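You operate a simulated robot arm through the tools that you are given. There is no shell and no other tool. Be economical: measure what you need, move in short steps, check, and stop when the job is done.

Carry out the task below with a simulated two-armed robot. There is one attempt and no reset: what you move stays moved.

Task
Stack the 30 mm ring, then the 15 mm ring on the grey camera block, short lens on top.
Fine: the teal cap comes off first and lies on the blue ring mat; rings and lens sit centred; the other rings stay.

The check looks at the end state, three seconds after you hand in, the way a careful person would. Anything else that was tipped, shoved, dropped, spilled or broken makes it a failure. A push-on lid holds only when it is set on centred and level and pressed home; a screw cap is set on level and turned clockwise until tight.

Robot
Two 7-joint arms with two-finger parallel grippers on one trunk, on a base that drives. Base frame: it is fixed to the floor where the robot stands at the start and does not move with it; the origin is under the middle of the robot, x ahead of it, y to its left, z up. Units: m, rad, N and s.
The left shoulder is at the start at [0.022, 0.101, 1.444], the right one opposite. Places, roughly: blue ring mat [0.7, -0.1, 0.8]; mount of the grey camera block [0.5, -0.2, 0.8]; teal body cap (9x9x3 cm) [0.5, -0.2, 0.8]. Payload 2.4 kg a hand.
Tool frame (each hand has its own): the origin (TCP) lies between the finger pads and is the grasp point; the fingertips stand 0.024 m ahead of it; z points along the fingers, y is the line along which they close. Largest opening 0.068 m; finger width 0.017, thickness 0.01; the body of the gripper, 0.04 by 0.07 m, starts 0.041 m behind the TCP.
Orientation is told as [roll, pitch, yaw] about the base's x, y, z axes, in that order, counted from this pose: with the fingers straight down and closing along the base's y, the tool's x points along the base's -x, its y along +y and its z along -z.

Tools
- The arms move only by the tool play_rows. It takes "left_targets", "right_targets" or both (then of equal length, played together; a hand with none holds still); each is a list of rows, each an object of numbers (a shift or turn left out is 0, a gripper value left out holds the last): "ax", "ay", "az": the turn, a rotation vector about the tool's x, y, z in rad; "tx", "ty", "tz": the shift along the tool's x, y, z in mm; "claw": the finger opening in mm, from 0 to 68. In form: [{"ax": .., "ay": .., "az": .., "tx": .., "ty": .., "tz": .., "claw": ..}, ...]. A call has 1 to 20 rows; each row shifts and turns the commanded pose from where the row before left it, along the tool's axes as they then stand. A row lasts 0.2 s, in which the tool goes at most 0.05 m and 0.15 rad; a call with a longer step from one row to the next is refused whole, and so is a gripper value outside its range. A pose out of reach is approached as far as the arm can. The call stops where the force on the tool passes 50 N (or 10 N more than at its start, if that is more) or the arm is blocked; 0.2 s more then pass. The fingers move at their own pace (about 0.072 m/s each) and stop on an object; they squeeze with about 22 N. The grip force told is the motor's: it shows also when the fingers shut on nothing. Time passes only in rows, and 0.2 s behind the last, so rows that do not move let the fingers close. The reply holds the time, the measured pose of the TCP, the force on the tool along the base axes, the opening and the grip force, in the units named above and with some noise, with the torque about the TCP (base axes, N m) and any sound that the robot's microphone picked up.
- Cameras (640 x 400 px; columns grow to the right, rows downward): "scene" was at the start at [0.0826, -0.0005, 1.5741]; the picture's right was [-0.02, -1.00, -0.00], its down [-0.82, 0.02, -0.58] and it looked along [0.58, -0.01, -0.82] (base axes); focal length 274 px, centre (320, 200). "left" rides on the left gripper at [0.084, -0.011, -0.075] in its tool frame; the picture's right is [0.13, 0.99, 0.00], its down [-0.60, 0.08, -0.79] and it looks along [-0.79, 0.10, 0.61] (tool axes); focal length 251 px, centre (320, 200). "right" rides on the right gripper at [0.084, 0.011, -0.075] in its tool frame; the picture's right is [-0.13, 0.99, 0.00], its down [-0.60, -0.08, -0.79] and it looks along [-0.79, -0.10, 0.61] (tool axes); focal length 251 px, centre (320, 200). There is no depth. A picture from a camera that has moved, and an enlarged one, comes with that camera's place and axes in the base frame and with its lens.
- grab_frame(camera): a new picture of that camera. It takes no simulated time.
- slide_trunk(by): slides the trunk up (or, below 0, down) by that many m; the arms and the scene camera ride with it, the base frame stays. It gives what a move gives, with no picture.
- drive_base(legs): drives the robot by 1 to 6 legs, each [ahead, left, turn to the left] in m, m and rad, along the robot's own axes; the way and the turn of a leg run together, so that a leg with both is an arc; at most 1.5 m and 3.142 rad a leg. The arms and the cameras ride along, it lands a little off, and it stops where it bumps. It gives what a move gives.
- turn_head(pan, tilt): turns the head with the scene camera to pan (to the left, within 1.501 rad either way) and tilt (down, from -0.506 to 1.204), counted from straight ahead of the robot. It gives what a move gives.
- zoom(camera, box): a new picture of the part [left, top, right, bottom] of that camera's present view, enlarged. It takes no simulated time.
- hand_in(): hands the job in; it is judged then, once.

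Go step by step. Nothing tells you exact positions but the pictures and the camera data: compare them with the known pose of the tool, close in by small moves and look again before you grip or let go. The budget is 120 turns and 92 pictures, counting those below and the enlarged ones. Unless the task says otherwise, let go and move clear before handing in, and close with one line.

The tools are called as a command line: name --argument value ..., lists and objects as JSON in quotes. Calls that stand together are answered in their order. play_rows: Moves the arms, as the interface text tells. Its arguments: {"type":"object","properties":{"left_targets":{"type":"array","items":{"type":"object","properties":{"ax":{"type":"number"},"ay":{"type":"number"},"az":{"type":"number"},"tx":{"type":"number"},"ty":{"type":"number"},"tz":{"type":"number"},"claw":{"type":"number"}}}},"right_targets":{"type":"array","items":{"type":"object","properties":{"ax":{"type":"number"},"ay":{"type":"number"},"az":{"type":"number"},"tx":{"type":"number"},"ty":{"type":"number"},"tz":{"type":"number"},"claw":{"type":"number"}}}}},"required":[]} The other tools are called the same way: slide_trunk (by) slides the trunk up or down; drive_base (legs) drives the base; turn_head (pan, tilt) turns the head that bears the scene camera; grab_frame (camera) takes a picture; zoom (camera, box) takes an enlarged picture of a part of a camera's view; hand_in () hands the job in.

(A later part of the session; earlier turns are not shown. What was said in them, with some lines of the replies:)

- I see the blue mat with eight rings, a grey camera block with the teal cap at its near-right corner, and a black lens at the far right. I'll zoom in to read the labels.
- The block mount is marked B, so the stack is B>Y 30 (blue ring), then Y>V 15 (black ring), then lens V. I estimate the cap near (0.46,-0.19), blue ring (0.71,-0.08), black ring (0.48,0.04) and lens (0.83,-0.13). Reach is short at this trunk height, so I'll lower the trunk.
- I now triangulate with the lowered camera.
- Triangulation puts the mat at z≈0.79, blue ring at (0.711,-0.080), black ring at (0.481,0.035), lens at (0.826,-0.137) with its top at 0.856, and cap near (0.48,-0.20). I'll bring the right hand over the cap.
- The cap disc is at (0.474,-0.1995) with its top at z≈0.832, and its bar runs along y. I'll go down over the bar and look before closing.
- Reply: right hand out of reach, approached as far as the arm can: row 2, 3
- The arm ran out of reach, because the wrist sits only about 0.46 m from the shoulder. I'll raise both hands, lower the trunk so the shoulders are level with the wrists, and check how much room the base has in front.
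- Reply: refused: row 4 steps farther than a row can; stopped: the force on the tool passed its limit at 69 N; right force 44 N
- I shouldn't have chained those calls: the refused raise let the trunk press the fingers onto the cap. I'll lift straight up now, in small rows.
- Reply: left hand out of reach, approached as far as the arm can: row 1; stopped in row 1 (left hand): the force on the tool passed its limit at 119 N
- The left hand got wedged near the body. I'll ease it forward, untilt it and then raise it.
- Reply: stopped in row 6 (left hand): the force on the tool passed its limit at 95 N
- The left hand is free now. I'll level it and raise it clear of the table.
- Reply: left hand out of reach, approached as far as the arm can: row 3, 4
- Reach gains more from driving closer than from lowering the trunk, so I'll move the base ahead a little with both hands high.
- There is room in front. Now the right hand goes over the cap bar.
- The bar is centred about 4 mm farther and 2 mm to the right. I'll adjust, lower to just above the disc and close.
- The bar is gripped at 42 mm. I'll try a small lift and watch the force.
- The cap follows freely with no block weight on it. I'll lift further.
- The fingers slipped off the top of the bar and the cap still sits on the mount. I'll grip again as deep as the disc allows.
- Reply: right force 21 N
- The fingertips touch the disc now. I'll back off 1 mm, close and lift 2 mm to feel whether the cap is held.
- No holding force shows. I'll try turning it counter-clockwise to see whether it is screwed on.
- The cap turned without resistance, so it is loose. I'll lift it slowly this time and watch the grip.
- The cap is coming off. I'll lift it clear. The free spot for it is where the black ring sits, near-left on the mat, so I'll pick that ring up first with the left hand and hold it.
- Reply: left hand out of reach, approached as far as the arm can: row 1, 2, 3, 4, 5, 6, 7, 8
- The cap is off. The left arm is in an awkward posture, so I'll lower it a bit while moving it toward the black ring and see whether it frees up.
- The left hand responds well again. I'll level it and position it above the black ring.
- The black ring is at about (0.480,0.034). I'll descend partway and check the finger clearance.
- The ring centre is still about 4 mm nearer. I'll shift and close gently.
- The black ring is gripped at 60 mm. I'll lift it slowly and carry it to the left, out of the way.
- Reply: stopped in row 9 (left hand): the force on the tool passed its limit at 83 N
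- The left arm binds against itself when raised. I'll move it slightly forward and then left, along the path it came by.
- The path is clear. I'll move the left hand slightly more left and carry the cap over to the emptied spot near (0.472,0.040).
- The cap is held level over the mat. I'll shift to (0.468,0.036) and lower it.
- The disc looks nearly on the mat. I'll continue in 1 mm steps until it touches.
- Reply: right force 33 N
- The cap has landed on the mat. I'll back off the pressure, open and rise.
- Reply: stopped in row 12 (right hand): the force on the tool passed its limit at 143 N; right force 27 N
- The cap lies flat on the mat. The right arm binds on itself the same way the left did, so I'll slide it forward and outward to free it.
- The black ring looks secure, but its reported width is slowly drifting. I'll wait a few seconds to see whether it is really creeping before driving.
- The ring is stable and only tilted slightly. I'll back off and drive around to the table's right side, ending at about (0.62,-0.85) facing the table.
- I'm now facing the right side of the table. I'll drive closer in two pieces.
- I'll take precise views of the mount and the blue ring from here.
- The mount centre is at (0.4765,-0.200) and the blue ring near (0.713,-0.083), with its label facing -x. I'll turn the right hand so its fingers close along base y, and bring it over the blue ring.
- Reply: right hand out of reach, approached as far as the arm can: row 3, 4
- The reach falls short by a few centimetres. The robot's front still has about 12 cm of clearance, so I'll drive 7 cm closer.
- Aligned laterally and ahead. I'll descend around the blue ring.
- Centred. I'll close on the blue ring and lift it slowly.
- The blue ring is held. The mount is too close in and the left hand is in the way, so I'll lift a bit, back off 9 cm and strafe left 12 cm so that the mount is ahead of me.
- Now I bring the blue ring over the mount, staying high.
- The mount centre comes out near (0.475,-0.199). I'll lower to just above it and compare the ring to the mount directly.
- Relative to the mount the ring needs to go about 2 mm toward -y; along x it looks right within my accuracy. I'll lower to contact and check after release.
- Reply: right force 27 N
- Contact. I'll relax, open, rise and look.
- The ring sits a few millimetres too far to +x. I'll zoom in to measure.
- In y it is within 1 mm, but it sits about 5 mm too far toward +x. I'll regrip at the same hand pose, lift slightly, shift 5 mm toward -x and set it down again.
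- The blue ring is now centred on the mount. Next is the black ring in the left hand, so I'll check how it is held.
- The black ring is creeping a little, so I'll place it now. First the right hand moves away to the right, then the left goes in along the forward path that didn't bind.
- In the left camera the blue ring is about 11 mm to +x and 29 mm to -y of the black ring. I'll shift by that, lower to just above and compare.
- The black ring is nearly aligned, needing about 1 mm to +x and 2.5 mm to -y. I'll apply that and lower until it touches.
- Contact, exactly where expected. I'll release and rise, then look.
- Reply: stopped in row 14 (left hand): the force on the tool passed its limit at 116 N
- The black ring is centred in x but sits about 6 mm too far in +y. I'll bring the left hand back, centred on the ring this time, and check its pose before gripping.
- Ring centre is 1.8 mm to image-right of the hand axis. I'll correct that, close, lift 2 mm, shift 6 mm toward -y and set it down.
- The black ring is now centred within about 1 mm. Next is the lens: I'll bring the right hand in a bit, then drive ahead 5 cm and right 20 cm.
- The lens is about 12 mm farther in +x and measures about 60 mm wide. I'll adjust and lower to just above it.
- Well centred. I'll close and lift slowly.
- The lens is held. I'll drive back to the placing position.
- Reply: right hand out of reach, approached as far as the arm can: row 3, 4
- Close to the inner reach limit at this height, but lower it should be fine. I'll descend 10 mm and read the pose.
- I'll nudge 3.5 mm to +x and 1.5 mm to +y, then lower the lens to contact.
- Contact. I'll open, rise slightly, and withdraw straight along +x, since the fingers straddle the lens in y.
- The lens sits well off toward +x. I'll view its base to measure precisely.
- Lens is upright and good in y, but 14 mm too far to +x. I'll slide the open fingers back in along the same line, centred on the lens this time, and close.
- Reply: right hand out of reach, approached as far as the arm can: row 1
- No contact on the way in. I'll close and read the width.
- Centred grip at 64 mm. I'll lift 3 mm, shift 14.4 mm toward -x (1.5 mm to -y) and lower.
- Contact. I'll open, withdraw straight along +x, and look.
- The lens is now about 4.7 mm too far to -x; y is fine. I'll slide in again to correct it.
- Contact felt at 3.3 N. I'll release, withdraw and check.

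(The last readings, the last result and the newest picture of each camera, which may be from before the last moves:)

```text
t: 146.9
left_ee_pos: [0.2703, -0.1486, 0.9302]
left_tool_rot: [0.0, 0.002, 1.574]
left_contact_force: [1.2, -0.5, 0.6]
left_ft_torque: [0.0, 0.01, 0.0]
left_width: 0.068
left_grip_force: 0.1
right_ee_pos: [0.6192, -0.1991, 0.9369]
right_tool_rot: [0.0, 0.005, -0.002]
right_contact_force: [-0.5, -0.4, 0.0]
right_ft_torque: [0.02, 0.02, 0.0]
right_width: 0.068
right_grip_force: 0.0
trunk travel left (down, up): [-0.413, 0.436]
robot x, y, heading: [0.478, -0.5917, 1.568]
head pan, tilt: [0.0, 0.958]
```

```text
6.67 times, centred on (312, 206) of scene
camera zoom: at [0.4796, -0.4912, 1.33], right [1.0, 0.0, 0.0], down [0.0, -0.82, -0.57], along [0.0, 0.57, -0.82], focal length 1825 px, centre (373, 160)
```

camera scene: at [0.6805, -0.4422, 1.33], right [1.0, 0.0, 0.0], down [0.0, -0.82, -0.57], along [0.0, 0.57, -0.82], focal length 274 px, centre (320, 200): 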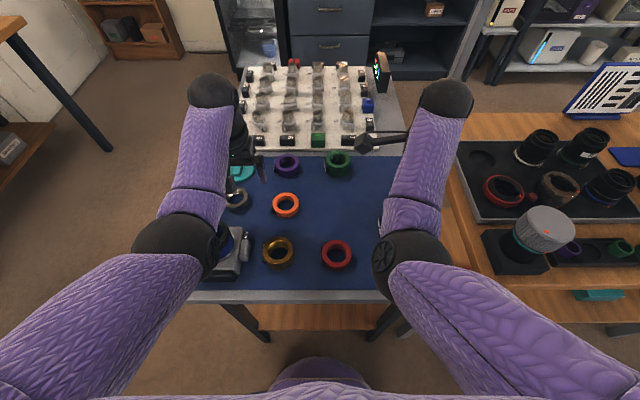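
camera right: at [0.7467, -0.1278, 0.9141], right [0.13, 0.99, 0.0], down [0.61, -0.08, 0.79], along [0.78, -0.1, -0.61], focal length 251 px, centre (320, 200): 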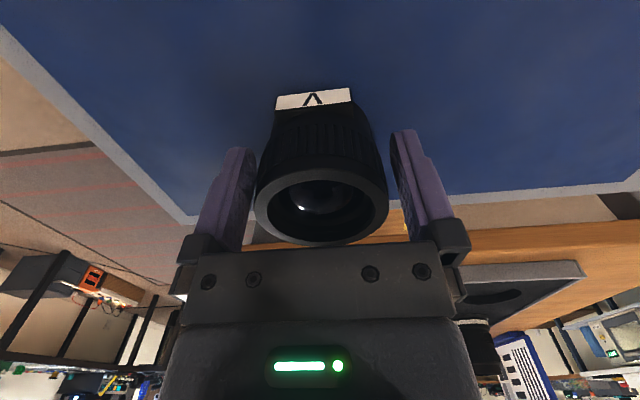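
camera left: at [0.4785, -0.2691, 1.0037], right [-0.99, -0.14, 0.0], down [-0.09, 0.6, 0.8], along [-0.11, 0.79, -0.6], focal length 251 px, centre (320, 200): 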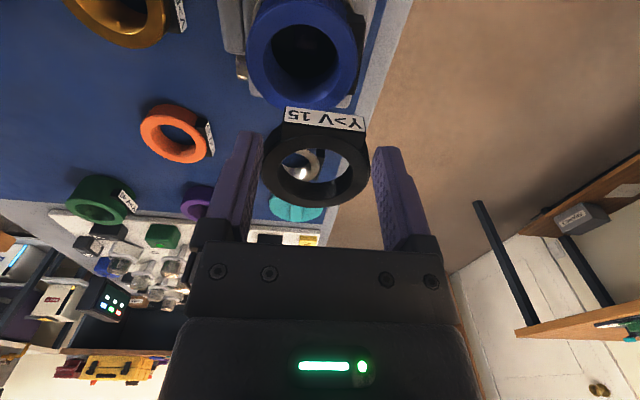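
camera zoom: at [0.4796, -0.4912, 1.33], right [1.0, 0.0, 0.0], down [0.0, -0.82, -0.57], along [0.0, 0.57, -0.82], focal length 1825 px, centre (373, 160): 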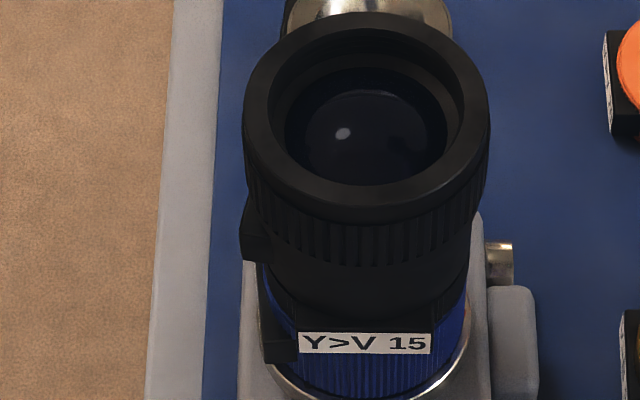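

The lens is centred in x now. I'll take one close look at the joint for y.

zoom --camera "scene" --box '[294, 206, 342, 236]'

```text
13.33 times, centred on (318, 221) of scene
camera zoom: at [0.4796, -0.4912, 1.33], right [1.0, 0.0, 0.0], down [0.0, -0.82, -0.57], along [0.0, 0.57, -0.82], focal length 3650 px, centre (347, -80)
```

zoom: 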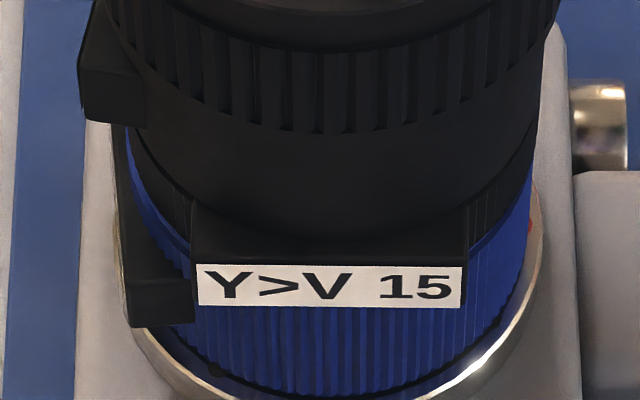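

Rings and lens are aligned. I'll back the robot off to clear the work area and take a last overview.

drive_base --legs '[[-0.25, 0, 0]]'

grab_frame --camera "scene"

```text
t: 148.7
left_ee_pos: [0.2687, -0.4009, 0.9304]
left_tool_rot: [0.002, -0.001, 1.576]
left_contact_force: [-0.3, -0.3, 0.2]
left_ft_torque: [0.0, 0.01, -0.03]
left_width: 0.0677
left_grip_force: 0.0
right_ee_pos: [0.6188, -0.4501, 0.9364]
right_tool_rot: [0.001, 0.005, 0.001]
right_contact_force: [-0.8, -0.2, -0.8]
right_ft_torque: [-0.04, 0.05, 0.04]
right_width: 0.0679
right_grip_force: 0.1
trunk travel left (down, up): [-0.413, 0.436]
robot x, y, heading: [0.4824, -0.8446, 1.57]
head pan, tilt: [0.0, 0.958]
```

```text
0 pictures are left
camera scene: at [0.4787, -0.7434, 1.33], right [1.0, 0.0, 0.0], down [0.0, -0.82, -0.57], along [0.0, 0.57, -0.82], focal length 274 px, centre (320, 200)
```

scene: 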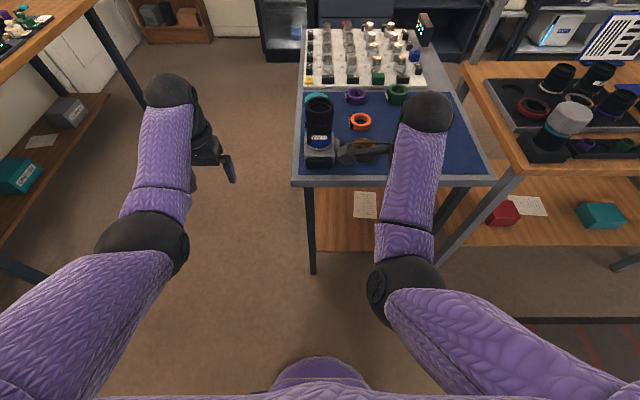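

The stack stands upright, the cap lies on the mat and both hands are clear, so I'm handing in.

hand_in

```text
The job is handed in.
```

The stack is built and handed in: the blue 30 mm ring, the black 15 mm ring and the short lens sit on the grey camera block. They look centred to within about 1–2 mm, least certain front to back for the lens. The teal cap lies on the blue mat where the black ring was, and I did not touch the other rings. Early on, the closed trunk move pressed the fingers onto the cap at up to 69 N; nothing visibly moved.
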